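You operate a simulated robot arm through the tools that you are given. There is no shell and no other tool. Be economical: measure what you need, move in short steps, check, and stop when the job is done.

You run a simulated two-armed robot. Do the job below in one go: nothing can be reset, and whatever is moved stays where it is left.

JOB
Adjust the grey power supply until the bench meter reads 10 volts.
Fine: black plug into the jig's yellow socket before the output is switched on; meter dial to V.
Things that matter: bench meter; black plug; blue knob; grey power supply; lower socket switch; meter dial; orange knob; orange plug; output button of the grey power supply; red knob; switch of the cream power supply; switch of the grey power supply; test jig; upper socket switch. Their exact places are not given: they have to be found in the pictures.

It is judged by the outcome, as a careful person would: the job done as asked, and still so three seconds after it is handed in. It fails if anything else is knocked over, pushed out of place, dropped, spilled or broken.

ROBOT AND FRAMES
Two 7-joint arms with fingered hands on one trunk, on a base that drives. Base frame: it is fixed to the floor where the robot stands at the start and does not move with it; the origin is under the middle of the robot, x ahead of it, y to its left, z up. Readings come in m, rad, newtons and seconds.
The left shoulder is at the start at [0.058, 0.185, 1.192], the right one opposite. With the tool pointing down near the work surface each hand reaches from about 0.1 to 0.82 m from the robot's upright axis, wherever it stands, measured 20 degrees to its own side. Places, roughly: bench meter [0.9, 0, 0.9]; black plug (3x4x5 cm) [0.5, -0.1, 0.9]; blue knob [0.7, 0.3, 1]; grey power supply [0.9, 0.3, 1]; lower socket switch [1.1, 0.7, 0.3]; meter dial [0.7, -0.1, 1]; orange knob [0.7, 0, 1.1]; orange plug (3x4x5 cm) [0.6, -0.1, 0.9]; output button of the grey power supply [0.7, 0.2, 1]; red knob [0.7, 0.4, 1]; switch of the cream power supply [0.7, -0.1, 1.1]; switch of the grey power supply [0.7, 0.2, 0.9]; test jig [0.5, 0.2, 0.9]; upper socket switch [1.1, 0.6, 0.4]; yellow socket on the jig [0.5, 0, 0.9]. Payload 4 kg a hand.
The TCP of each hand is the grasp point between the finger pads, 0.026 m short of the fingertips. In the tool frame z runs along the fingers and y along their closing line. The gripper opens to 0.132 m. The gripper's body begins 0.073 m behind the TCP. The gripper is a hand of 3 fingers: y runs from the thumb to the fingers, the wrist lies at [0, 0, -0.224] in the tool frame, and closing takes about 1.5 s.
Orientation is told as [roll, pitch, yaw] about the base's x, y, z axes, in that order, counted from this pose: with the fingers straight down and closing along the base's y, the tool's x points along the base's -x, its y along +y and its z along -z.

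CONTROLS
- The arms move only by the tool arm_command. It takes "left_increments", "right_increments" or both (then of equal length, played together; a hand with none holds still); each is a list of rows, each a list of 7 numbers: the shift along the tool's x, y, z in units of 25 mm (1.0 is 25 mm), then the turn, a rotation vector about the tool's x, y, z in units of 5 degrees (1.0 is 5 degrees), then the opening, from 0 (shut) to 1 (fully open). In form: [[dx, dy, dz, wx, wy, wz, fingers], ...]. A call has 1 to 12 rows; each row shifts and turns the commanded pose from where the row before left it, along the tool's axes as they then stand. A call with a number of a shift or a turn outside -1 to 1 is refused whole. Rows are played at 5 a second. More than 0.05 m and 0.15 rad between two rows, or a gripper value outside its range, and nothing of the call is played. A pose out of reach is approached as far as the arm can. The call stops where the force on the tool passes 70 N (or 10 N more than at its start, if that is more) or the arm is blocked; 0.2 s more then pass. The fingers move at their own pace (about 0.072 m/s each) and stop on an object; they squeeze with about 30 N. The grip force told is the motor's: it shows also when the fingers shut on nothing. Time passes only in rows, and 0.2 s behind the last, so rows that do not move let the fingers close. The reply holds the time, the measured pose of the TCP, the force on the tool along the base axes, the opening and the grip force, in the units named above and with some noise, with the torque about the TCP (base axes, N m) and any sound that the robot's microphone picked up, and new pictures: "views" is both (left out), scene, wrist or none (wrist: the cameras of the hands that moved).
- Cameras (640 x 400 px; columns grow to the right, rows downward): "scene" is now at [0.1579, 0.0216, 1.4105]; the picture's right is [0.23, -0.97, -0.03], its down [-0.65, -0.13, -0.75] and it looks along [0.72, 0.19, -0.66] (base axes); focal length 248 px, centre (320, 200). "left" rides on the left gripper at [-0.062, 0.003, -0.092] in its tool frame; the picture's right is [-0.05, -1.00, 0.00], its down [0.83, -0.04, -0.56] and it looks along [0.55, -0.03, 0.83] (tool axes); focal length 230 px, centre (320, 200). "right" rides on the right gripper at [0.062, 0.003, -0.092] in its tool frame; the picture's right is [-0.05, 1.00, 0.00], its down [-0.83, -0.04, -0.55] and it looks along [-0.55, -0.03, 0.83] (tool axes); focal length 230 px, centre (320, 200).
- slide_trunk(by): slides the trunk up (or, below 0, down) by that many m; the arms and the scene camera ride with it, the base frame stays. It gives what a move gives, with no picture.
- base_move(legs): drives the robot by 1 to 6 legs, each [ahead, left, turn to the left] in m, m and rad, along the robot's own axes; the way and the turn of a leg run together, so that a leg with both is an arc; at most 1.5 m and 3.142 rad a leg. The arms and the cameras ride along, it lands a little off, and it stops where it bumps. It gives what a move gives, and a new picture of the scene camera.
- set_grasp(shape, hand): the hand has 3 fingers and takes this shape, open, in about a second: jaw (thumb against the fingers, like two jaws); tri (thumb and two fingers); tip (a fingertip pinch); poke (one finger out to press); point (the index stretched); flat (the hand flat); cup (the hand cupped); fist (a fist). The gripper value then closes the fingers along that shape, each until it touches; the sizes above hold for jaw. It gives what a move gives, with no picture.
- turn_head(pan, tilt): turns the head with the scene camera to pan (to the left, within 1.501 rad either way) and tilt (down, from -0.506 to 1.204), counted from straight ahead of the robot. It gives what a move gives, and a new picture of the scene camera.
- measure_at(camera, pixels): for up to 12 pixels [column, row] of the newest picture of that camera ("zoom" is the newest enlarged one), the place [x, y, z] in the base frame of the surface seen there, good to about 0.002 m. The clock stands still meanwhile.
- close_up(camera, box): a new picture of the part [left, top, right, bottom] of that camera's present view, enlarged. The clock stands still meanwhile.
- finish_job(): hands the job in; it is judged then, once.

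Keep the steps short. Do not move on a guess: measure, check each grasp and each placing, and mend mistakes. In all there are 80 turns and 260 pictures (those below and enlarged ones count). Leave the grippers open and the arms clear of the work at the hand-in unless told otherwise, and finish with a single line.

The tools are called after ">>>" as name(argument=value, ...) on one line, values as JSON. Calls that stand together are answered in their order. arm_command: Moves the arms, as the interface text tells. Its arguments: {"type":"object","properties":{"left_increments":{"type":"array","items":{"type":"array","items":{"type":"number"}}},"right_increments":{"type":"array","items":{"type":"array","items":{"type":"number"}}},"views":{"type":"string","enum":["both","scene","wrist","none"]}},"required":[]} The other tools are called the same way: slide_trunk (by) slides the trunk up or down; set_grasp (shape, hand) gives the hand a shape; base_move (legs) drives the base; turn_head (pan, tilt) turns the head that bears the scene camera; measure_at (camera, pixels) gives the place of the surface under pixels of a picture; close_up (camera, box) takes an enlarged picture of a part of a camera's view; finish_job () hands the job in.

At the start:

```text
clock: 0.0
left_tcp_pos: [0.5544, 0.3864, 1.1461]
left_tool_rot: [-0.002, -0.001, -0.001]
left_wrist_force: [0.0, 0.5, 0.1]
left_torque: [-0.02, 0.04, 0.03]
left_width: 0.1319
left_finger_force: 0.0
left_shape: jaw
right_tcp_pos: [0.4874, -0.0453, 1.1911]
right_tool_rot: [0.0, -0.002, 0.0]
right_wrist_force: [-0.2, -0.6, 0.1]
right_torque: [0.02, -0.02, 0.01]
right_width: 0.1321
right_finger_force: 0.0
right_shape: jaw
trunk travel left (down, up): [-0.225, 0.237]
robot x, y, heading: [0.0001, 0.0009, -0.002]
head pan, tilt: [0.232, 0.586]
```

scene: 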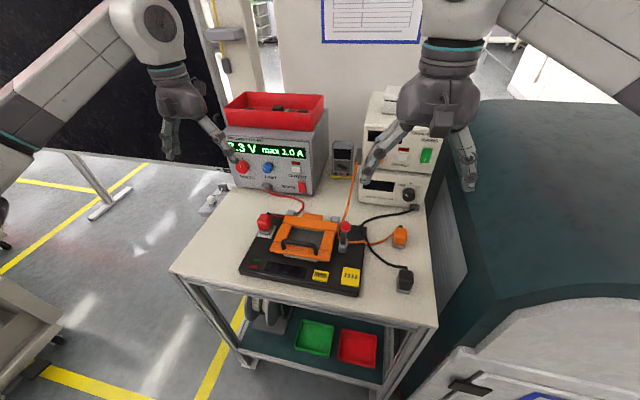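
right: 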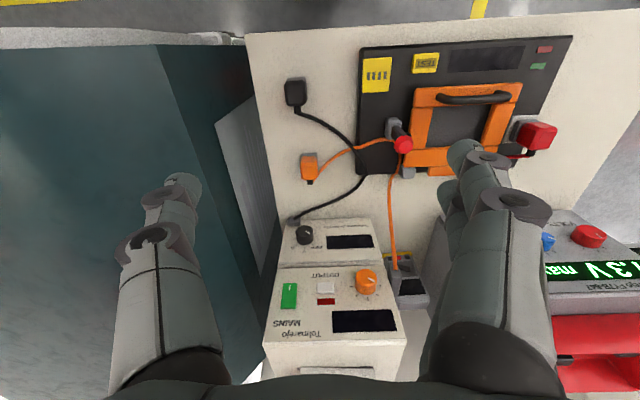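
left: 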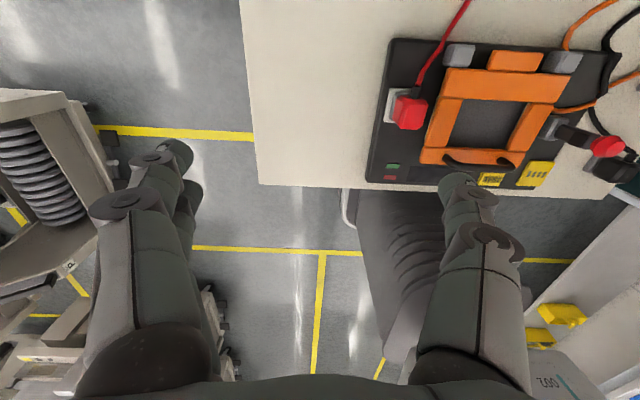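

I see the bench with the grey supply on the left, the cream one on the right, the meter below it, and the jig in front. I'll take enlarged views before doing anything.

>>> close_up(camera="scene", box=[210, 80, 340, 220])

>>> close_up(camera="scene", box=[230, 190, 430, 310])

>>> close_up(camera="right", box=[240, 30, 580, 360])

```text
2.86 times, centred on (275, 150) of scene
```

zoom: 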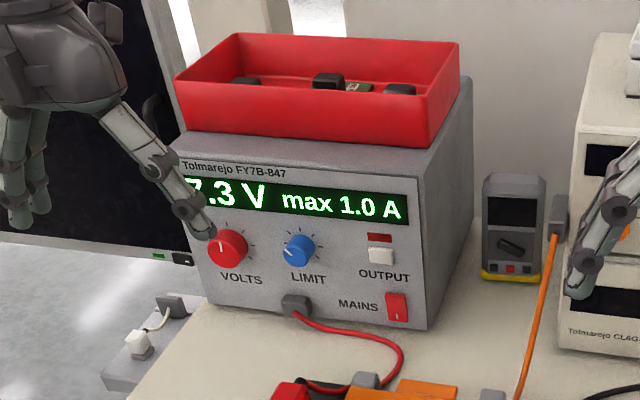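

```text
3.20 times, centred on (330, 250) of scene
```

zoom: 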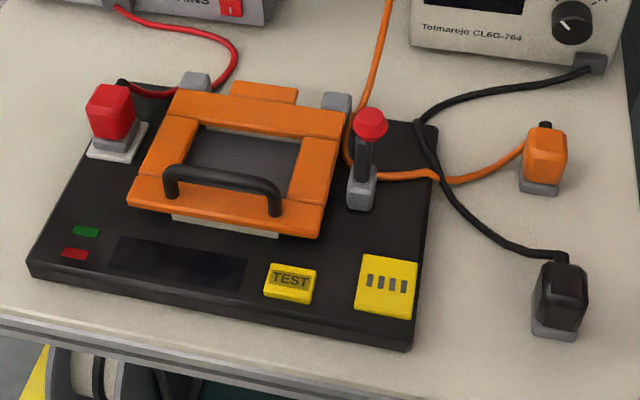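

```text
1.21 times, centred on (410, 195) of right
```

zoom: 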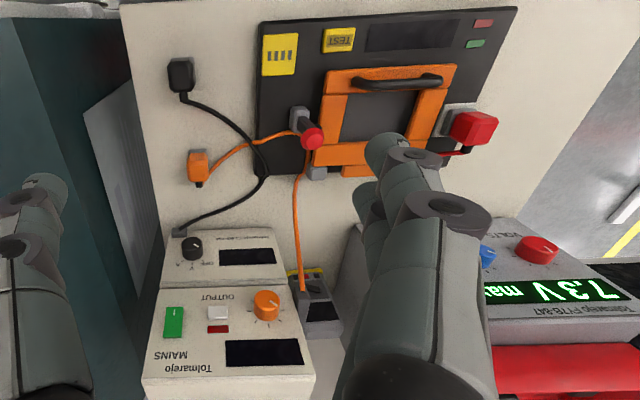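

The bench meter is the lower cream box, with its dial and a black lead to the black plug. The yellow four-slot pad on the jig is the socket. Next I'll zoom in on the plug, the socket and the dial.

>>> close_up(camera="scene", box=[355, 165, 435, 215])

>>> close_up(camera="right", box=[270, 210, 400, 340])

>>> close_up(camera="right", box=[270, 40, 450, 150])

>>> measure_at(camera="right", pixels=[[296, 93], [377, 75], [369, 60], [386, 90], [305, 235], [327, 286], [367, 280], [309, 160], [402, 144], [393, 125]])

>>> measure_at(camera="scene", pixels=[[243, 166], [268, 168], [295, 168], [303, 186], [405, 280], [350, 276], [408, 195], [343, 277], [358, 279], [404, 272], [404, 290], [345, 228]])

```text
8.00 times, centred on (395, 190) of scene
```

zoom: 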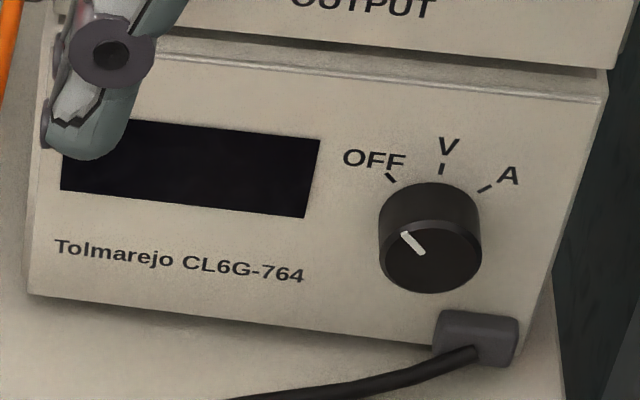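

```text
3.08 times, centred on (335, 275) of right
```

zoom: 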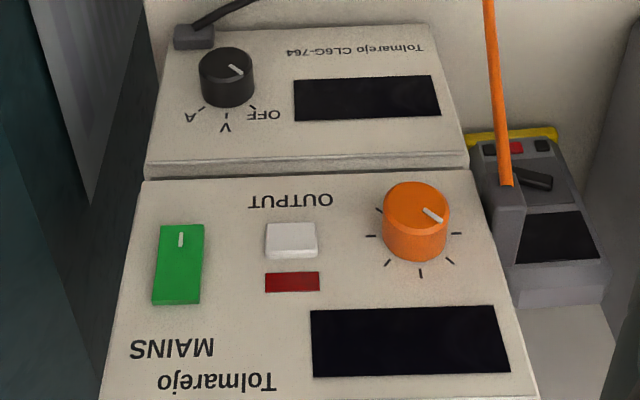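

```text
3.56 times, centred on (360, 95) of right
```

zoom: 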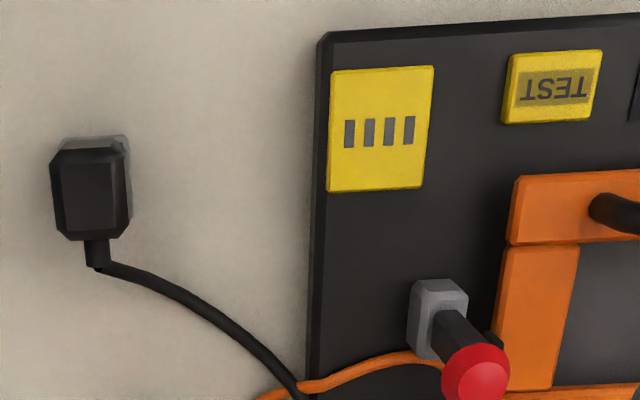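

```text
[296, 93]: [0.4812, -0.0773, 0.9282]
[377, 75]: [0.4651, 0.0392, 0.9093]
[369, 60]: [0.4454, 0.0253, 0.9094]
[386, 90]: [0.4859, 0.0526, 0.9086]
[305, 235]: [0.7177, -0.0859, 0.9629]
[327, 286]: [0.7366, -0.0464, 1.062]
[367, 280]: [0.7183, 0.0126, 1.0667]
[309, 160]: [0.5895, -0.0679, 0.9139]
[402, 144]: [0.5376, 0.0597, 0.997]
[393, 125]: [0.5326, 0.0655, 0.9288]
```

```text
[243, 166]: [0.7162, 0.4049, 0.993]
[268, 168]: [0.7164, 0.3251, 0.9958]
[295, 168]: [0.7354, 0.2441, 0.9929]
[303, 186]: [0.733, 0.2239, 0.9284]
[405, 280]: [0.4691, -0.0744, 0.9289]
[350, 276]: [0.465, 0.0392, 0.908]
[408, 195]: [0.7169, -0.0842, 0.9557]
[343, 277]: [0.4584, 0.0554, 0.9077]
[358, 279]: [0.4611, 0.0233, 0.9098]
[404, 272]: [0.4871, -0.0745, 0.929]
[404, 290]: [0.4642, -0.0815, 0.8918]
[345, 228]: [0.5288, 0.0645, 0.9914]
```

The dial points to OFF, with V one step clockwise. I need the yaw of the plug and the socket, so I'll measure their corners.

>>> close_up(camera="right", box=[275, 50, 415, 137])

```text
4.57 times, centred on (345, 94) of right
```

zoom: 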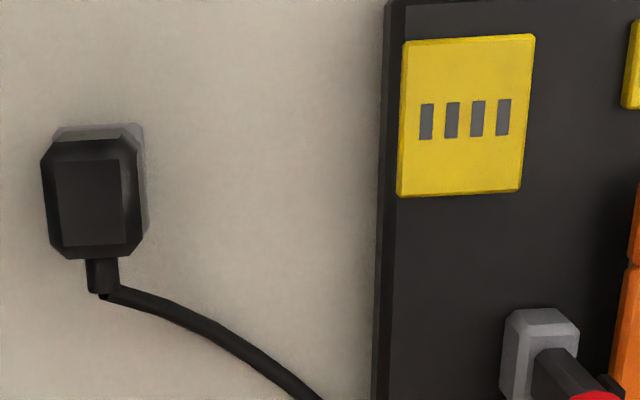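

>>> measure_at(camera="zoom", pixels=[[407, 45], [530, 40], [517, 185], [402, 190], [426, 121], [503, 117], [58, 163], [119, 161], [64, 243], [121, 242], [97, 280], [255, 100]])

```text
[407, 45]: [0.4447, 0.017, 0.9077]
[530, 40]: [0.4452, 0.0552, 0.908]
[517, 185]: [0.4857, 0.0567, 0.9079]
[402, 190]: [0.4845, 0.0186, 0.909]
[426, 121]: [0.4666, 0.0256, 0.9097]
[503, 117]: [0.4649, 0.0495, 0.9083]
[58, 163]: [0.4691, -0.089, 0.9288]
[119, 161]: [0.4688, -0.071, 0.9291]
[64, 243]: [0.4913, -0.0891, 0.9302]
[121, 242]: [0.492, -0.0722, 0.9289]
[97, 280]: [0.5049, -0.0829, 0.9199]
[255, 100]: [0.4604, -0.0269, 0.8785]
```

The plug's top is centred at about (0.480, -0.0805, 0.929) with its yaw aligned. The socket is centred at about (0.465, 0.037, 0.909). I'll move the right hand above the plug, partly closed.

>>> arm_command(right_increments=[[0.15, -0.7, 0.7, 0, 0, 0, 0.6], [0.15, -0.71, 0.7, 0, 0, 0, 0.6], [0, 0, 0.9, 0, 0, 0, 0.6], [0, 0, 0.9, 0, 0, 0, 0.6], [0, 0, 0.9, 0, 0, 0, 0.6], [0, 0, 0.9, 0, 0, 0, 0.6], [0, 0, 0.85, 0, 0, 0, 0.6], [0, 0, 0, 0, 0, 0, 0.6]])

```text
clock: 1.8
left_tcp_pos: [0.5546, 0.3885, 1.1453]
left_tool_rot: [0.0, 0.0, -0.001]
left_wrist_force: [0.2, 0.8, -0.5]
left_torque: [0.04, 0.01, 0.02]
left_width: 0.132
left_finger_force: 0.0
left_shape: jaw
right_tcp_pos: [0.4783, -0.0801, 1.0467]
right_tool_rot: [-0.001, -0.001, 0.001]
right_wrist_force: [-0.2, 0.5, -0.4]
right_torque: [-0.03, 0.04, 0.0]
right_width: 0.0799
right_finger_force: 0.1
right_shape: jaw
trunk travel left (down, up): [-0.225, 0.237]
robot x, y, heading: [-0.0005, 0.0039, -0.002]
head pan, tilt: [0.232, 0.586]
```

scene: 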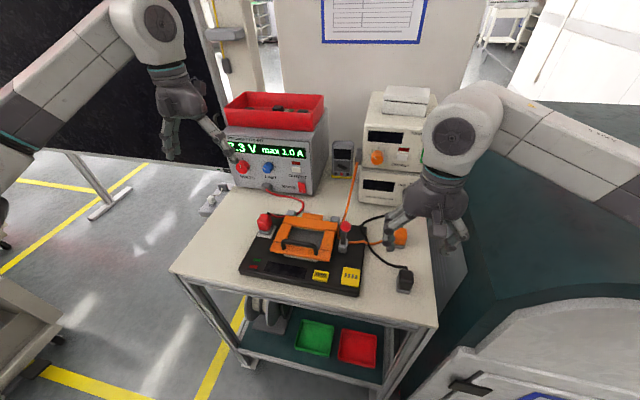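
right: 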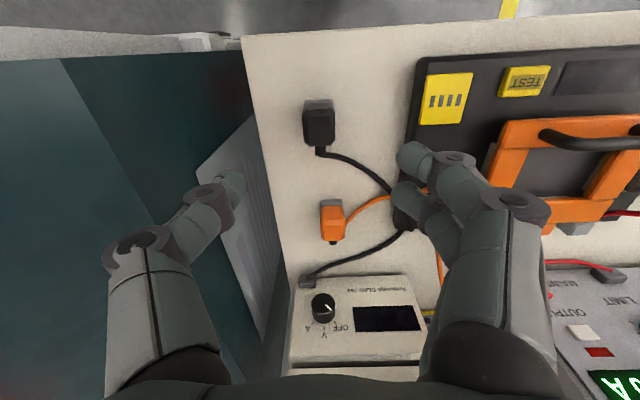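

The hand is above the plug. I'll re-measure the plug and socket from this closer view before going down.

>>> close_up(camera="right", box=[290, 60, 490, 185])

>>> measure_at(camera="right", pixels=[[309, 111], [327, 111], [311, 136], [329, 136], [319, 149], [433, 101], [461, 101], [429, 75], [472, 74], [421, 123], [464, 122], [307, 125]])

```text
3.20 times, centred on (390, 122) of right
```

zoom: 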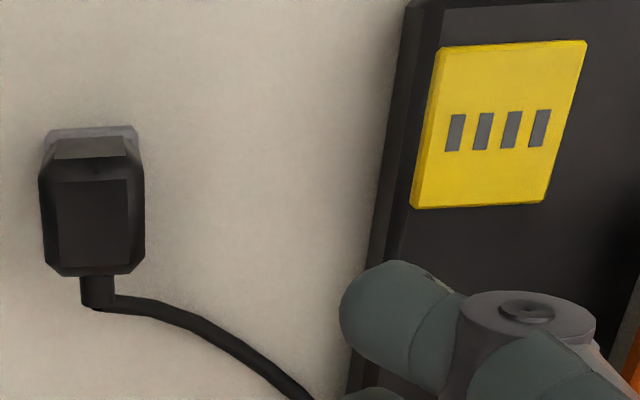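

```text
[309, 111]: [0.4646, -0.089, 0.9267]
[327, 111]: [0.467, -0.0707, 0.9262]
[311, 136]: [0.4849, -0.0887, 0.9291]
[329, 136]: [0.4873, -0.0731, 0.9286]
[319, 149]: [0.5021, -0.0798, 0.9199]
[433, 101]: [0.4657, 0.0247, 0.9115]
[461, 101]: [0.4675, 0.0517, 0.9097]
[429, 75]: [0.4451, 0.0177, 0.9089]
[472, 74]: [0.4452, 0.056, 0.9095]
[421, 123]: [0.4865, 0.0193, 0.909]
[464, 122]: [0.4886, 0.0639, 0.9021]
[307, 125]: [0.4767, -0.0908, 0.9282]
```

The plug is where I expected, so I'll go down 0.127 m to z≈0.92, open.

>>> arm_command(right_increments=[[0, 0, 0.9, 0, 0, 0, 0.6], [0, 0, 0.9, 0, 0, 0, 0.6], [0, 0, 0.9, 0, 0, 0, 0.6], [0, 0, 0.9, 0, 0, 0, 0.6], [-0.05, 0, 0.9, 0, 0, 0, 0.6], [0, 0, 0.57, 0, 0, 0, 0.6], [0, 0, 0, 0, 0, 0, 0.6]])

```text
clock: 3.6
left_tcp_pos: [0.5504, 0.3927, 1.1428]
left_tool_rot: [-0.007, -0.003, 0.0]
left_wrist_force: [0.4, 0.3, -0.3]
left_torque: [-0.05, -0.06, -0.01]
left_width: 0.132
left_finger_force: 0.0
left_shape: jaw
right_tcp_pos: [0.5012, -0.0762, 0.9621]
right_tool_rot: [0.016, -0.094, -0.014]
right_wrist_force: [0.4, -0.4, -0.3]
right_torque: [-0.02, 0.01, -0.02]
right_width: 0.0798
right_finger_force: 0.0
right_shape: jaw
trunk travel left (down, up): [-0.225, 0.237]
robot x, y, heading: [0.0028, 0.0002, 0.001]
head pan, tilt: [0.232, 0.586]
stopped in row 7 (right hand): the arm was blocked; the commanded pose is now the measured one
```

scene: 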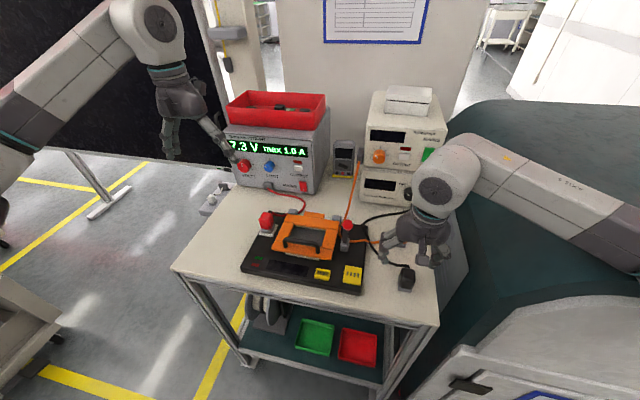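
right: 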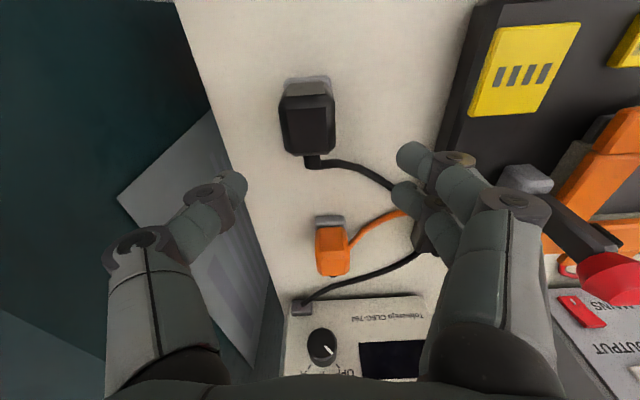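

The arm was blocked at z 0.962 and tilted slightly, with nothing at the hand. I suspect the elbow or a joint limit, so I'll look right.

>>> turn_head(pan=-0.7, tilt=0.7)

```text
clock: 4.8
left_tcp_pos: [0.5503, 0.3922, 1.1458]
left_tool_rot: [-0.005, -0.006, 0.0]
left_wrist_force: [0.1, -0.2, 0.7]
left_torque: [-0.01, 0.01, 0.04]
left_width: 0.1321
left_finger_force: 0.1
left_shape: jaw
right_tcp_pos: [0.5003, -0.0765, 0.9606]
right_tool_rot: [0.013, -0.088, -0.01]
right_wrist_force: [0.5, -0.6, -1.1]
right_torque: [-0.01, -0.02, 0.0]
right_width: 0.0801
right_finger_force: 0.1
right_shape: jaw
trunk travel left (down, up): [-0.225, 0.237]
robot x, y, heading: [0.0009, 0.0007, 0.0]
head pan, tilt: [-0.7, 0.7]
```

scene: 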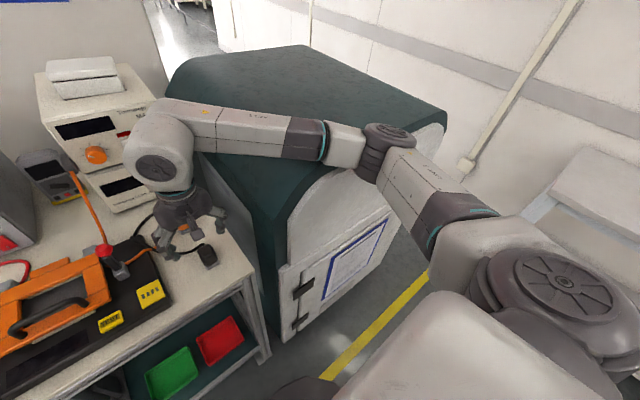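

The forearm lies against the teal cabinet's top. I'll lift the hand back off, then raise the trunk so the elbow clears it.

>>> arm_command(right_increments=[[0, 0, -0.8, 0, 0, 0, 0.6], [0, 0, -0.8, 0, -0.5, 0, 0.6], [0.4, 0, -0.8, 0, -0.5, 0, 0.6], [0.4, 0, -0.8, 0, 0, 0, 0.6]], views="none")

>>> slide_trunk(by=0.2)

>>> turn_head(pan=-0.5, tilt=0.8)

```text
clock: 5.8
left_tcp_pos: [0.5573, 0.3866, 1.1438]
left_tool_rot: [0.001, 0.003, 0.001]
left_wrist_force: [0.1, 0.2, 0.8]
left_torque: [0.01, 0.01, 0.01]
left_width: 0.1322
left_finger_force: 0.1
left_shape: jaw
right_tcp_pos: [0.4735, -0.0812, 1.0287]
right_tool_rot: [0.016, -0.16, -0.013]
right_wrist_force: [-0.5, -0.5, 0.5]
right_torque: [-0.03, 0.01, 0.05]
right_width: 0.0795
right_finger_force: 0.1
right_shape: jaw
trunk travel left (down, up): [-0.225, 0.237]
robot x, y, heading: [-0.0004, -0.0002, 0.004]
head pan, tilt: [-0.7, 0.7]
```

```text
clock: 8.0
left_tcp_pos: [0.5562, 0.3876, 1.3453]
left_tool_rot: [-0.001, -0.001, 0.001]
left_wrist_force: [0.3, -0.1, -0.2]
left_torque: [0.0, 0.02, 0.01]
left_width: 0.1319
left_finger_force: 0.0
left_shape: jaw
right_tcp_pos: [0.4741, -0.0823, 1.2318]
right_tool_rot: [0.016, -0.164, -0.014]
right_wrist_force: [0.0, 0.0, 0.5]
right_torque: [-0.01, 0.01, -0.02]
right_width: 0.0799
right_finger_force: 0.1
right_shape: jaw
trunk travel left (down, up): [-0.425, 0.037]
robot x, y, heading: [-0.001, 0.0001, -0.008]
head pan, tilt: [-0.7, 0.7]
```

```text
clock: 8.7
left_tcp_pos: [0.5547, 0.3875, 1.3452]
left_tool_rot: [-0.001, -0.001, 0.0]
left_wrist_force: [-0.4, -0.5, 0.6]
left_torque: [0.0, 0.0, -0.03]
left_width: 0.1321
left_finger_force: 0.0
left_shape: jaw
right_tcp_pos: [0.4741, -0.0816, 1.2307]
right_tool_rot: [0.017, -0.164, -0.012]
right_wrist_force: [0.5, 0.3, -0.4]
right_torque: [-0.02, -0.01, -0.02]
right_width: 0.0797
right_finger_force: 0.1
right_shape: jaw
trunk travel left (down, up): [-0.425, 0.037]
robot x, y, heading: [0.0026, -0.0033, 0.001]
head pan, tilt: [-0.499, 0.799]
```

scene: 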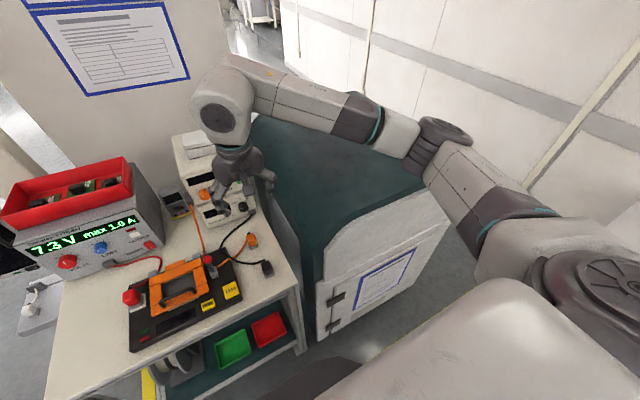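

The forearm is now clear. I'll straighten the pitch (about +9.4°) and come down toward the plug, stopping at z≈1.0 to check.

>>> arm_command(right_increments=[[0, 0, 0, 0.2, 0.95, -0.15, 0.6], [0, 0, 0, 0, 0.93, 0, 0.6], [-0.1, 0, 0.95, 0, 0, 0, 0.6], [-0.1, 0, 0.95, 0, 0, 0, 0.6], [0, 0, 0.95, 0, 0, 0, 0.6], [0, 0, 0.95, 0, 0, 0, 0.6], [0, 0, 0.95, 0, 0, 0, 0.6], [0, 0, 0.95, 0, 0, 0, 0.6], [0, 0, 0.95, 0, 0, 0, 0.6], [0, 0, 0.95, 0, 0, 0, 0.6], [0, 0, 0.95, 0, 0, 0, 0.6], [0, 0, 0, 0, 0, 0, 0.6]])

```text
clock: 11.3
left_tcp_pos: [0.5558, 0.3868, 1.3453]
left_tool_rot: [0.001, 0.001, -0.001]
left_wrist_force: [-0.1, 0.1, 0.6]
left_torque: [0.0, 0.0, -0.01]
left_width: 0.1319
left_finger_force: 0.1
left_shape: jaw
right_tcp_pos: [0.4773, -0.081, 1.017]
right_tool_rot: [-0.002, 0.001, 0.001]
right_wrist_force: [-0.3, -0.1, 0.6]
right_torque: [-0.03, 0.02, 0.03]
right_width: 0.0796
right_finger_force: 0.1
right_shape: jaw
trunk travel left (down, up): [-0.425, 0.037]
robot x, y, heading: [0.0011, 0.0006, -0.004]
head pan, tilt: [-0.499, 0.799]
```

scene: 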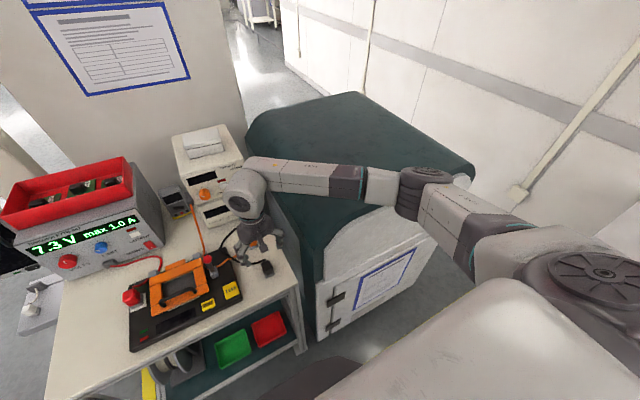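
right: 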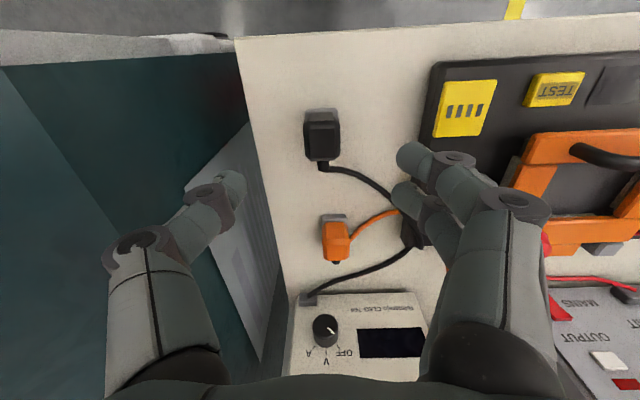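

It's straight and clear. I'll descend the remaining 0.097 m.

>>> arm_command(right_increments=[[-0.08, 0, 0.8, 0, 0, 0, 0.6], [0, 0, 0.8, 0, 0, 0, 0.6], [0, 0, 0.8, 0, 0, 0, 0.6], [0, 0, 0.8, 0, 0, 0, 0.6], [0, 0, 0.68, 0, 0, 0, 0.6], [0, 0, 0, 0, 0, 0, 0.6]])

```text
clock: 12.7
left_tcp_pos: [0.5558, 0.3877, 1.3448]
left_tool_rot: [0.0, 0.001, 0.0]
left_wrist_force: [-0.1, 0.6, -0.8]
left_torque: [-0.02, -0.02, -0.02]
left_width: 0.132
left_finger_force: 0.1
left_shape: jaw
right_tcp_pos: [0.4812, -0.0829, 0.9193]
right_tool_rot: [-0.001, 0.002, 0.002]
right_wrist_force: [0.2, -0.5, -0.5]
right_torque: [-0.03, 0.01, -0.01]
right_width: 0.0799
right_finger_force: 0.0
right_shape: jaw
trunk travel left (down, up): [-0.425, 0.037]
robot x, y, heading: [0.0033, -0.003, 0.003]
head pan, tilt: [-0.499, 0.799]
```

scene: 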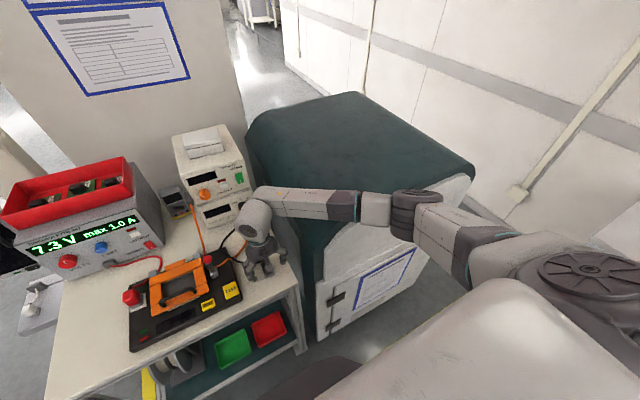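
right: 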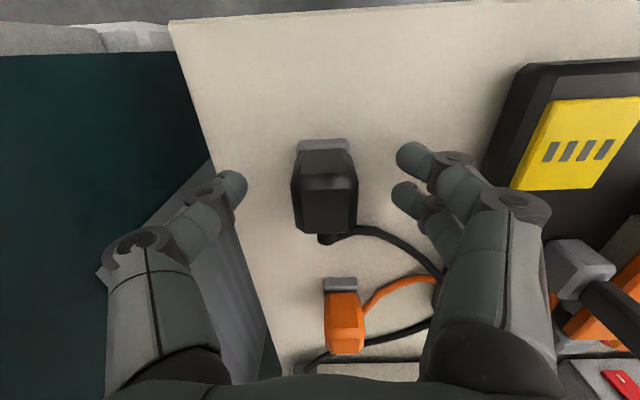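

Thumb and fingers straddle the plug. I'll close.

>>> arm_command(right_increments=[[0, 0, 0, 0, 0, 0, 0.3], [0, 0, 0, 0, 0, 0, 0.1], [0, 0, 0, 0, 0, 0, 0], [0, 0, 0, 0, 0, 0, 0], [0, 0, 0, 0, 0, 0, 0], [0, 0, 0, 0, 0, 0, 0], [0, 0, 0, 0, 0, 0, 0]], views="wrist")

```text
clock: 14.3
left_tcp_pos: [0.5557, 0.3866, 1.3465]
left_tool_rot: [0.001, 0.001, 0.0]
left_wrist_force: [0.6, -0.4, -1.2]
left_torque: [0.0, 0.02, -0.01]
left_width: 0.1316
left_finger_force: 0.0
left_shape: jaw
right_tcp_pos: [0.4797, -0.0828, 0.919]
right_tool_rot: [-0.002, 0.001, 0.0]
right_wrist_force: [0.4, -0.1, 0.3]
right_torque: [-0.01, -0.02, -0.02]
right_width: 0.0241
right_finger_force: 30.6
right_shape: jaw
trunk travel left (down, up): [-0.425, 0.037]
robot x, y, heading: [0.0016, -0.0013, -0.0]
head pan, tilt: [-0.499, 0.799]
```

right: 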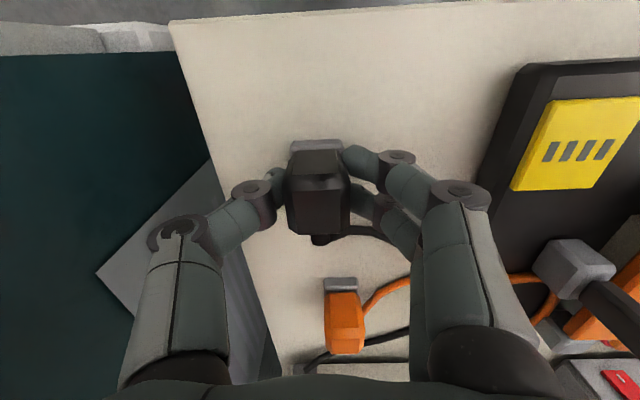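

Gripped at 24 mm width. I'll lift 75 mm and look.

>>> arm_command(right_increments=[[0, 0, -0.75, 0, 0, 0, 0], [0, 0, -0.75, 0, 0, 0, 0], [0, 0, -0.75, 0, 0, 0, 0], [0, 0, -0.75, 0, 0, 0, 0], [0, 0, 0, 0, 0, 0, 0]], views="both")

>>> close_up(camera="right", box=[250, 70, 530, 250])

```text
clock: 15.5
left_tcp_pos: [0.557, 0.3879, 1.3459]
left_tool_rot: [0.0, 0.0, 0.0]
left_wrist_force: [-0.6, 0.3, 0.5]
left_torque: [-0.01, 0.05, -0.01]
left_width: 0.1318
left_finger_force: 0.2
left_shape: jaw
right_tcp_pos: [0.4807, -0.0854, 0.9956]
right_tool_rot: [-0.001, 0.003, 0.0]
right_wrist_force: [0.2, -0.1, -0.3]
right_torque: [0.02, -0.01, 0.0]
right_width: 0.0241
right_finger_force: 30.3
right_shape: jaw
trunk travel left (down, up): [-0.425, 0.037]
robot x, y, heading: [-0.0004, 0.0021, 0.003]
head pan, tilt: [-0.499, 0.799]
```

scene: 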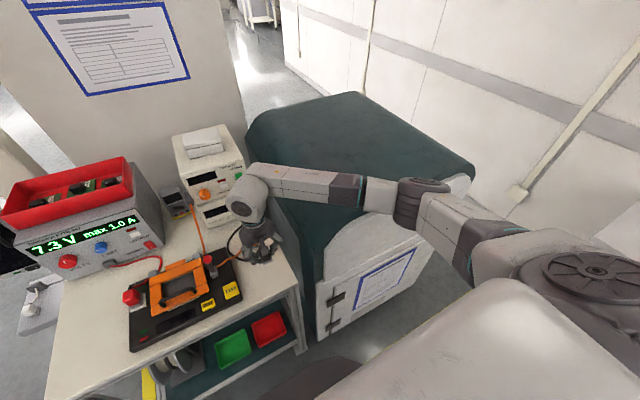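
right: 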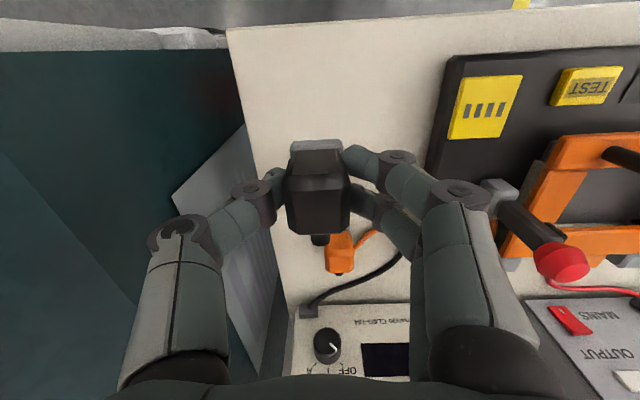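

```text
2.22 times, centred on (390, 160) of right
```

zoom: 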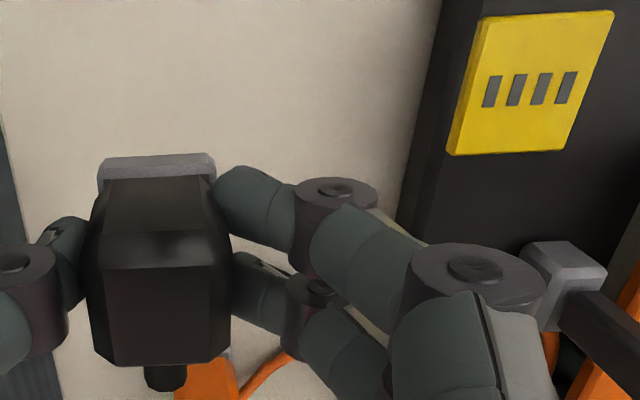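

Plug held. I'll measure where it sits relative to the TCP.

>>> measure_at(camera="zoom", pixels=[[110, 275], [208, 272], [108, 345], [208, 350], [158, 310], [110, 200], [205, 200], [108, 165], [208, 162], [158, 170], [165, 378]])

```text
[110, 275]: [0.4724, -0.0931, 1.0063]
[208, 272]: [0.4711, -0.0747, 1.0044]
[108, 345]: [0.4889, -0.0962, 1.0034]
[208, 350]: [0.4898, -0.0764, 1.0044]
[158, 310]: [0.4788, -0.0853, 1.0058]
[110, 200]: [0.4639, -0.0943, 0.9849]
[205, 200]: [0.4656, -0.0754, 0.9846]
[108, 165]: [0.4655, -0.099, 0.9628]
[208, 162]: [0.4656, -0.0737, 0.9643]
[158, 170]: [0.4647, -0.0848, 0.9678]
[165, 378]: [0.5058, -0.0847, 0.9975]
```

The plug's centre coincides with the TCP (x 0.480, y -0.085) and its bottom is about 40 mm below it. I'll carry it above the socket.

>>> arm_command(right_increments=[[0.1, 0.8, -0.5, 0, 0, 0, 0], [0.1, 0.8, 0, 0, 0, 0, 0], [0.1, 0.8, 0, 0, 0, 0, 0], [0.1, 0.8, 0, 0, 0, 0, 0], [0.1, 0.8, 0, 0, 0, 0, 0], [0.08, 0.88, 0, 0, 0, 0, 0], [0, 0, 0, 0, 0, 0, 0], [0, 0, 0, 0, 0, 0, 0]], views="both")

>>> close_up(camera="right", box=[200, 70, 480, 245])

```text
clock: 17.3
left_tcp_pos: [0.5555, 0.3865, 1.3454]
left_tool_rot: [-0.001, 0.0, 0.002]
left_wrist_force: [-0.4, 0.3, -0.2]
left_torque: [-0.01, 0.01, 0.01]
left_width: 0.1319
left_finger_force: 0.1
left_shape: jaw
right_tcp_pos: [0.4667, 0.0368, 1.0068]
right_tool_rot: [-0.004, 0.002, -0.002]
right_wrist_force: [-0.3, 0.1, -1.1]
right_torque: [0.01, 0.02, -0.01]
right_width: 0.0243
right_finger_force: 29.6
right_shape: jaw
trunk travel left (down, up): [-0.425, 0.037]
robot x, y, heading: [0.0026, 0.0023, -0.0]
head pan, tilt: [-0.499, 0.799]
```

scene: 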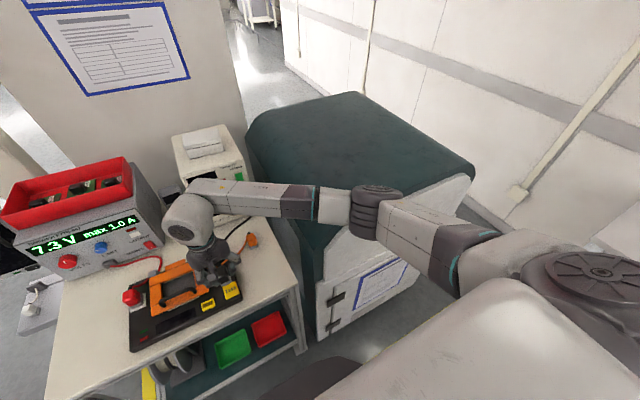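
right: 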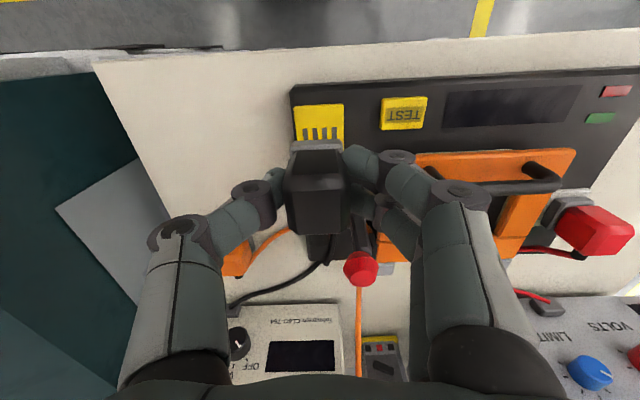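

```text
2.29 times, centred on (340, 158) of right
```

zoom: 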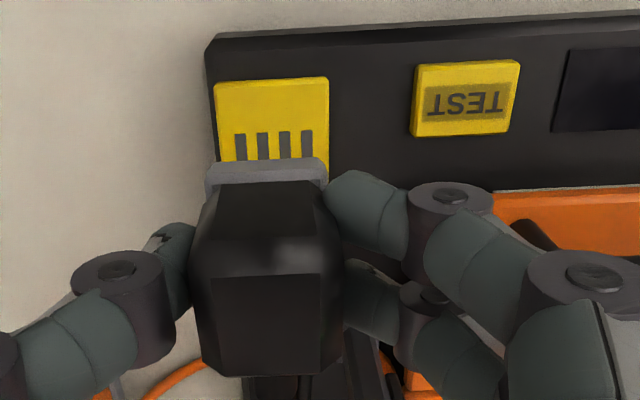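

The plug is over the slots. I'll descend 45 mm, then check alignment.

>>> arm_command(right_increments=[[0, 0, 0.6, 0, 0, 0, 0], [0, 0, 0.6, 0, 0, 0, 0], [0, 0, 0.6, 0, 0, 0, 0], [0, 0, 0, 0, 0, 0, 0], [0, 0, 0, 0, 0, 0, 0]], views="none")

>>> close_up(camera="right", box=[220, 70, 440, 207])

>>> close_up(camera="scene", box=[130, 180, 290, 320])

```text
clock: 18.5
left_tcp_pos: [0.5566, 0.3877, 1.3462]
left_tool_rot: [0.0, 0.0, 0.001]
left_wrist_force: [0.5, 0.1, 1.0]
left_torque: [-0.01, 0.01, 0.0]
left_width: 0.1321
left_finger_force: 0.0
left_shape: jaw
right_tcp_pos: [0.4663, 0.0374, 0.9629]
right_tool_rot: [-0.001, 0.002, -0.001]
right_wrist_force: [0.2, 0.1, -0.5]
right_torque: [0.0, -0.01, -0.01]
right_width: 0.0241
right_finger_force: 30.1
right_shape: jaw
trunk travel left (down, up): [-0.425, 0.037]
robot x, y, heading: [0.0038, -0.003, 0.005]
head pan, tilt: [-0.499, 0.799]
```

```text
2.91 times, centred on (330, 138) of right
```

zoom: 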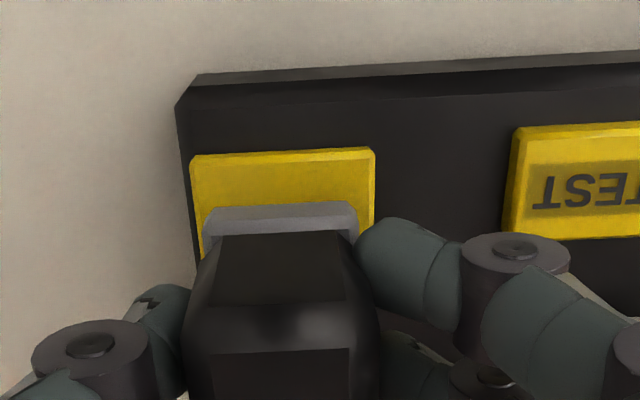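

```text
2.86 times, centred on (210, 250) of scene
```

zoom: 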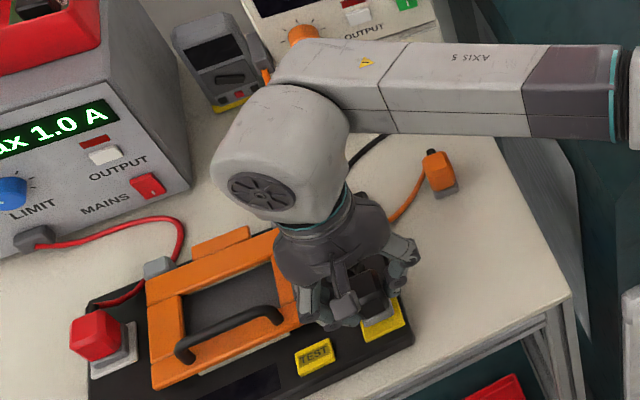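

It's nearly at the socket. I'll lower in 3–4 mm steps and watch the force.

>>> arm_command(right_increments=[[0, 0, 0.16, 0, 0, 0, 0], [0, 0, 0.16, 0, 0, 0, 0], [0, 0, 0.16, 0, 0, 0, 0], [0, 0, 0.16, 0, 0, 0, 0], [0, 0, 0, 0, 0, 0, 0]], views="wrist")

```text
clock: 19.7
left_tcp_pos: [0.5538, 0.3862, 1.3461]
left_tool_rot: [-0.001, -0.001, 0.0]
left_wrist_force: [-0.1, -0.7, 0.5]
left_torque: [0.01, 0.0, 0.0]
left_width: 0.132
left_finger_force: 0.1
left_shape: jaw
right_tcp_pos: [0.4655, 0.0388, 0.9481]
right_tool_rot: [-0.001, 0.0, 0.002]
right_wrist_force: [-3.0, -3.7, 24.6]
right_torque: [-0.14, 0.06, 0.01]
right_width: 0.0256
right_finger_force: 30.0
right_shape: jaw
trunk travel left (down, up): [-0.425, 0.037]
robot x, y, heading: [0.0016, 0.0008, -0.002]
head pan, tilt: [-0.499, 0.799]
heard: snap
```

right: 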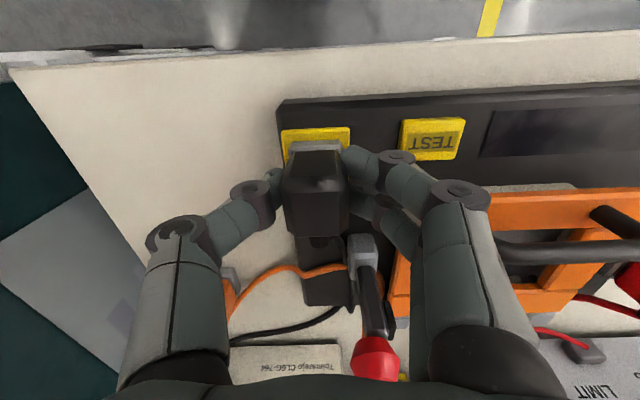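

I heard a snap and force built up, so the plug is seated with its base at the socket top. I'll open and rise.

>>> arm_command(right_increments=[[0, 0, -0.1, 0, 0, 0, 0.2], [0, 0, 0, 0, 0, 0, 0.4], [0, 0, 0, 0, 0, 0, 0.5], [0, 0, 0, 0, 0, 0, 0.5], [0, 0, -0.8, 0, 0, 0, 0.5], [0, 0, -0.9, 0, 0, 0, 0.5], [0, 0, -0.9, 0, 0, 0, 0.5], [0, 0, -0.9, 0, 0, 0, 0.5], [0, -0.9, -0.5, 0, 0, 0, 0.5], [0, -0.9, 0, 0, 0, 0, 0.5], [0, -0.9, 0, 0, 0, 0, 0.5]], views="both")

>>> close_up(camera="right", box=[280, 60, 540, 223])

```text
clock: 22.1
left_tcp_pos: [0.5562, 0.3864, 1.3467]
left_tool_rot: [-0.001, 0.0, -0.001]
left_wrist_force: [-1.0, -0.4, 0.0]
left_torque: [0.03, 0.02, -0.01]
left_width: 0.1322
left_finger_force: 0.0
left_shape: jaw
right_tcp_pos: [0.4641, -0.0281, 1.0486]
right_tool_rot: [-0.001, 0.003, 0.003]
right_wrist_force: [-0.2, -0.7, 0.1]
right_torque: [0.0, -0.01, -0.01]
right_width: 0.0655
right_finger_force: 0.0
right_shape: jaw
trunk travel left (down, up): [-0.425, 0.037]
robot x, y, heading: [0.0011, 0.0046, -0.001]
head pan, tilt: [-0.499, 0.799]
```

scene: 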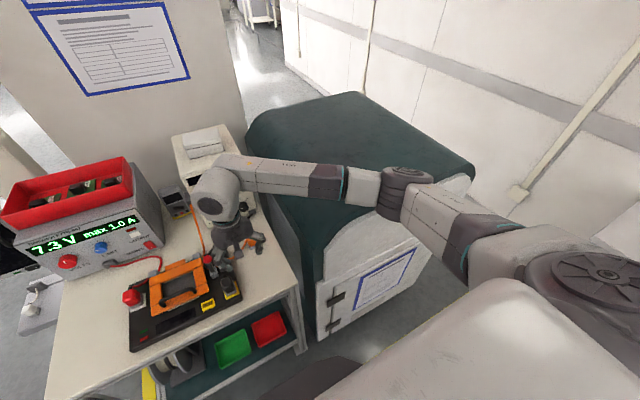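
right: 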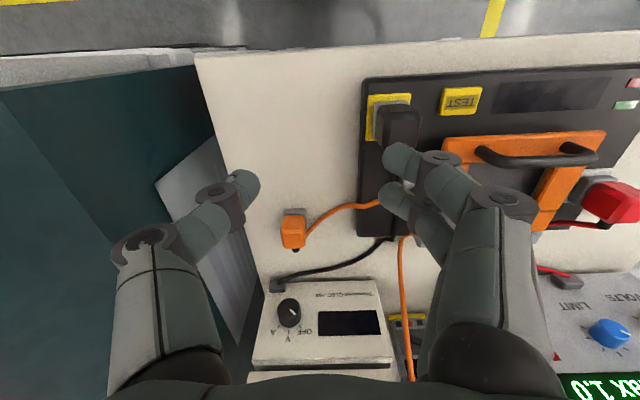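

```text
2.45 times, centred on (410, 142) of right
```

zoom: 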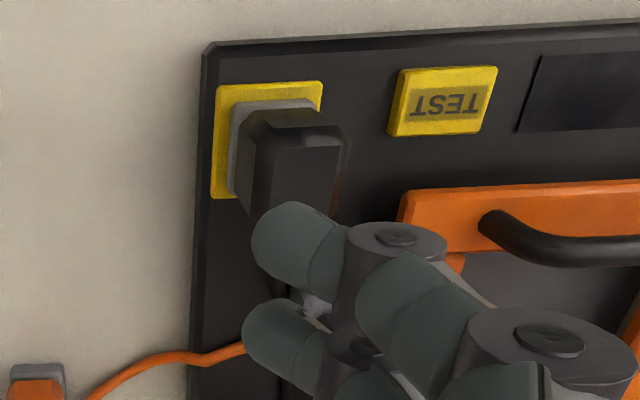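

The plug is seated in the yellow socket. Next is the meter dial. I'll measure its centre, face and surroundings, and the orange plug's top.

>>> close_up(camera="right", box=[240, 260, 400, 360])

>>> measure_at(camera="right", pixels=[[290, 215], [293, 230], [293, 245], [277, 285]])

```text
4.00 times, centred on (320, 310) of right
```

zoom: 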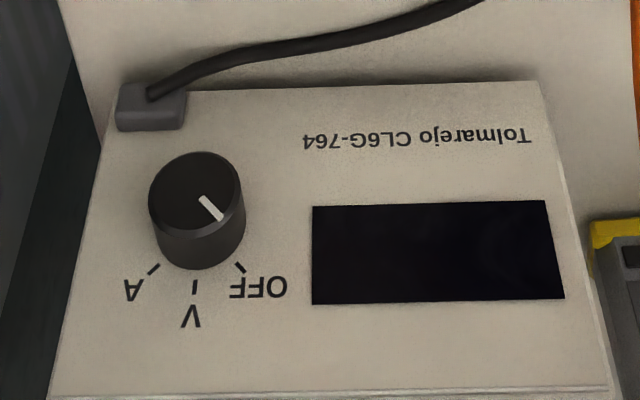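

```text
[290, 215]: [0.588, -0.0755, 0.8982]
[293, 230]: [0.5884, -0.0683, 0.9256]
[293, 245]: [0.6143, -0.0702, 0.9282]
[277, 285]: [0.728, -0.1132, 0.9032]
```

>>> measure_at(camera="zoom", pixels=[[195, 190], [155, 190], [236, 185], [193, 157], [195, 225], [239, 267], [194, 287], [155, 268], [270, 230], [183, 110], [165, 230], [120, 200]])

```text
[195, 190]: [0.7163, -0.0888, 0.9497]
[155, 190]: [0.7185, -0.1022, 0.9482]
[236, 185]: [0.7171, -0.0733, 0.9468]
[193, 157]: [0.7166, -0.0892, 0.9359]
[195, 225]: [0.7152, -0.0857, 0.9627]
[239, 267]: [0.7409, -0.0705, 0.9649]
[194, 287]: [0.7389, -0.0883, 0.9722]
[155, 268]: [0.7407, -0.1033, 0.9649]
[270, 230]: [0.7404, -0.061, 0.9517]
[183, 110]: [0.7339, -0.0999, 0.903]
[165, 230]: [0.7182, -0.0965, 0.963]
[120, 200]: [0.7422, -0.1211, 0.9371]
```

Dial axis: y≈-0.088, z≈0.949, front x=0.717, base x=0.741, with 45° steps. I'll pitch the right hand forward 55° in place, so the fingers point ahead and 35° downward.

>>> arm_command(right_increments=[[0, -0.4, -0.3, 0, -1, 0, 0.5], [0, -0.4, -0.3, 0, -1, 0, 0.5], [0, -0.4, 0, 0, -1, 0, 0.5], [0, -0.4, 0, 0, -1, 0, 0.5], [0, -0.4, 0, 0, -1, 0, 0.5], [0, -0.4, 0, 0, -1, 0, 0.5], [0, 0, 0, 0, -1, 0, 0.5], [0, 0, 0, 0, -1, 0, 0.5], [0, 0, 0, 0, -1, 0, 0.5], [0, 0, 0, 0, -1, 0, 0.5], [0, 0, 0, 0, -1, 0, 0.5], [0, 0, 0, 0, 0, 0, 0.5]], views="both")

```text
clock: 24.7
left_tcp_pos: [0.5558, 0.3871, 1.3462]
left_tool_rot: [0.0, 0.001, 0.0]
left_wrist_force: [0.0, -0.1, 0.0]
left_torque: [-0.02, 0.01, 0.05]
left_width: 0.1318
left_finger_force: 0.0
left_shape: jaw
right_tcp_pos: [0.4718, -0.0892, 1.0726]
right_tool_rot: [-0.004, -0.864, 0.007]
right_wrist_force: [-0.2, 0.3, -0.1]
right_torque: [-0.02, 0.01, 0.0]
right_width: 0.0655
right_finger_force: 0.2
right_shape: jaw
right hand out of reach, approached as far as the arm can: row 10, 11
trunk travel left (down, up): [-0.425, 0.037]
robot x, y, heading: [0.0031, -0.0001, 0.004]
head pan, tilt: [-0.499, 0.799]
```

scene: 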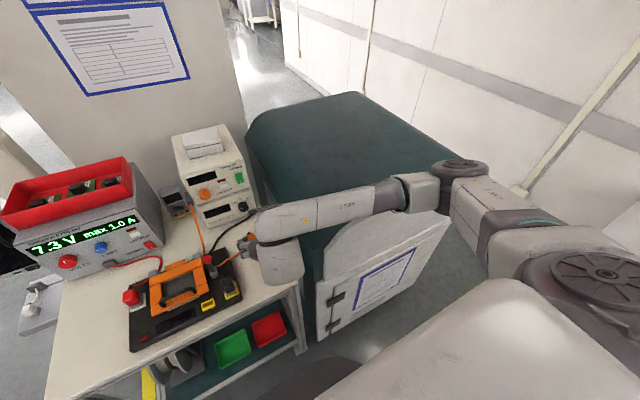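
right: 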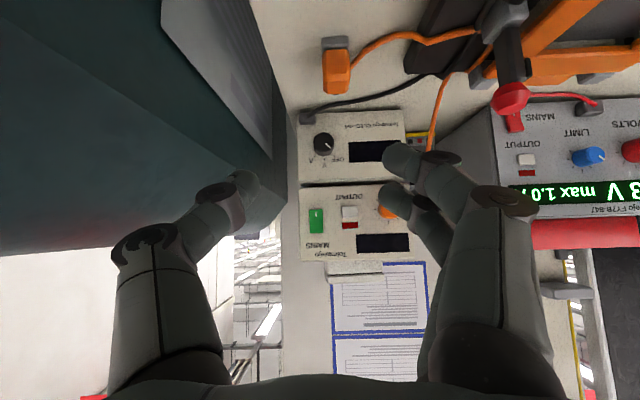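

It got within about 5° of the wanted pitch. Moving forward should free the arm, so I'll go toward a pre-grasp point at about (0.636, -0.088, 1.003).

>>> arm_command(right_increments=[[-0.18, 0, 0.87, 0, 0, 0, 0.5], [-0.18, 0, 0.87, 0, 0, 0, 0.5], [-0.18, 0, 0.87, 0, 0, 0, 0.5], [-0.18, 0, 0.87, 0, 0, 0, 0.5], [-0.18, 0, 0.87, 0, 0, 0, 0.5], [-0.18, 0, 0.87, 0, 0, 0, 0.5], [-0.18, 0, 0.87, 0, 0, 0, 0.5], [-0.18, 0, 0.87, 0, 0, 0, 0.5], [0, 0, 0, 0, 0, 0, 0.5]], views="both")

```text
clock: 26.7
left_tcp_pos: [0.5554, 0.3869, 1.3449]
left_tool_rot: [-0.001, 0.001, 0.0]
left_wrist_force: [0.2, -0.3, -0.5]
left_torque: [-0.03, 0.0, -0.03]
left_width: 0.1316
left_finger_force: 0.1
left_shape: jaw
right_tcp_pos: [0.626, -0.0903, 0.9858]
right_tool_rot: [-0.006, -0.866, 0.006]
right_wrist_force: [0.6, 0.7, 0.7]
right_torque: [0.01, 0.0, -0.03]
right_width: 0.0654
right_finger_force: 0.1
right_shape: jaw
trunk travel left (down, up): [-0.425, 0.037]
robot x, y, heading: [0.0007, -0.0056, -0.003]
head pan, tilt: [-0.499, 0.799]
```

scene: 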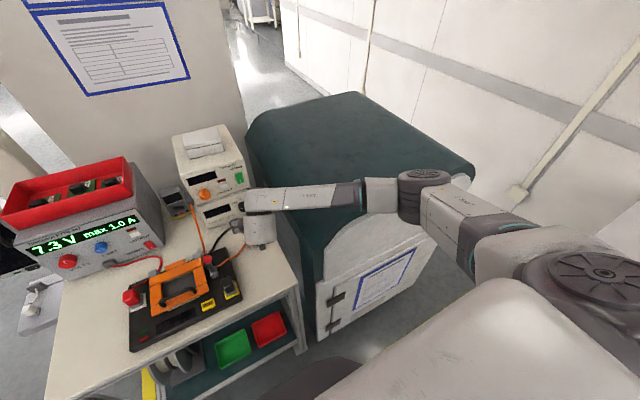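
right: 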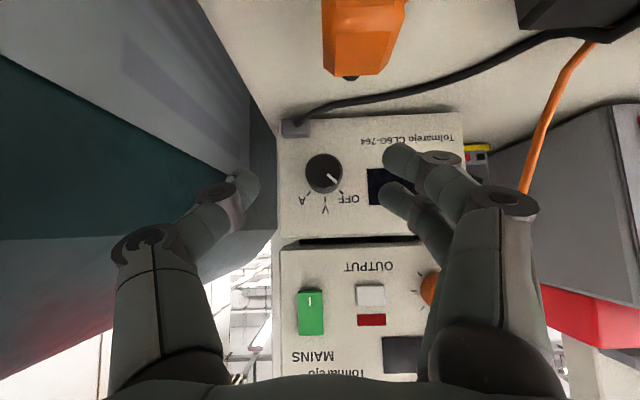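

The dial is in view. I'll pitch 5° more and pre-roll the hand -25° about the dial axis so it can turn through to +20°.

>>> arm_command(right_increments=[[0, 0, 0, 0, -1, 0, 0.5], [0, 0, 0, 0.574, 0, -0.819, 0.5], [0, 0, 0, 0.574, 0, -0.819, 0.5], [0, 0, 0, 0.574, 0, -0.819, 0.5], [0, 0, 0, 0.574, 0, -0.819, 0.5], [0, 0, 0, 0.574, 0, -0.819, 0.5], [0, 0, 0, 0, 0, 0, 0.5], [0, 0, 0, 0, 0, 0, 0.5]], views="wrist")

```text
clock: 28.5
left_tcp_pos: [0.5557, 0.3875, 1.3458]
left_tool_rot: [-0.001, 0.0, 0.0]
left_wrist_force: [1.0, -0.1, -0.2]
left_torque: [-0.02, 0.0, 0.0]
left_width: 0.1319
left_finger_force: 0.1
left_shape: jaw
right_tcp_pos: [0.6269, -0.0905, 0.9858]
right_tool_rot: [-0.645, -0.783, 0.52]
right_wrist_force: [-0.4, 0.2, 0.0]
right_torque: [-0.02, -0.05, 0.0]
right_width: 0.0656
right_finger_force: 0.0
right_shape: jaw
right hand out of reach, approached as far as the arm can: row 1
trunk travel left (down, up): [-0.425, 0.037]
robot x, y, heading: [0.0028, -0.0026, 0.006]
head pan, tilt: [-0.499, 0.799]
```

right: 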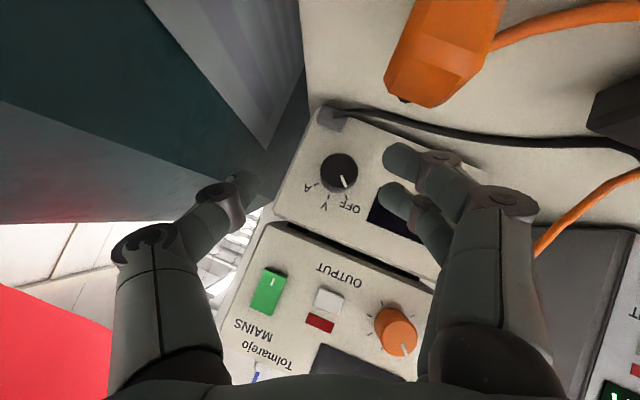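

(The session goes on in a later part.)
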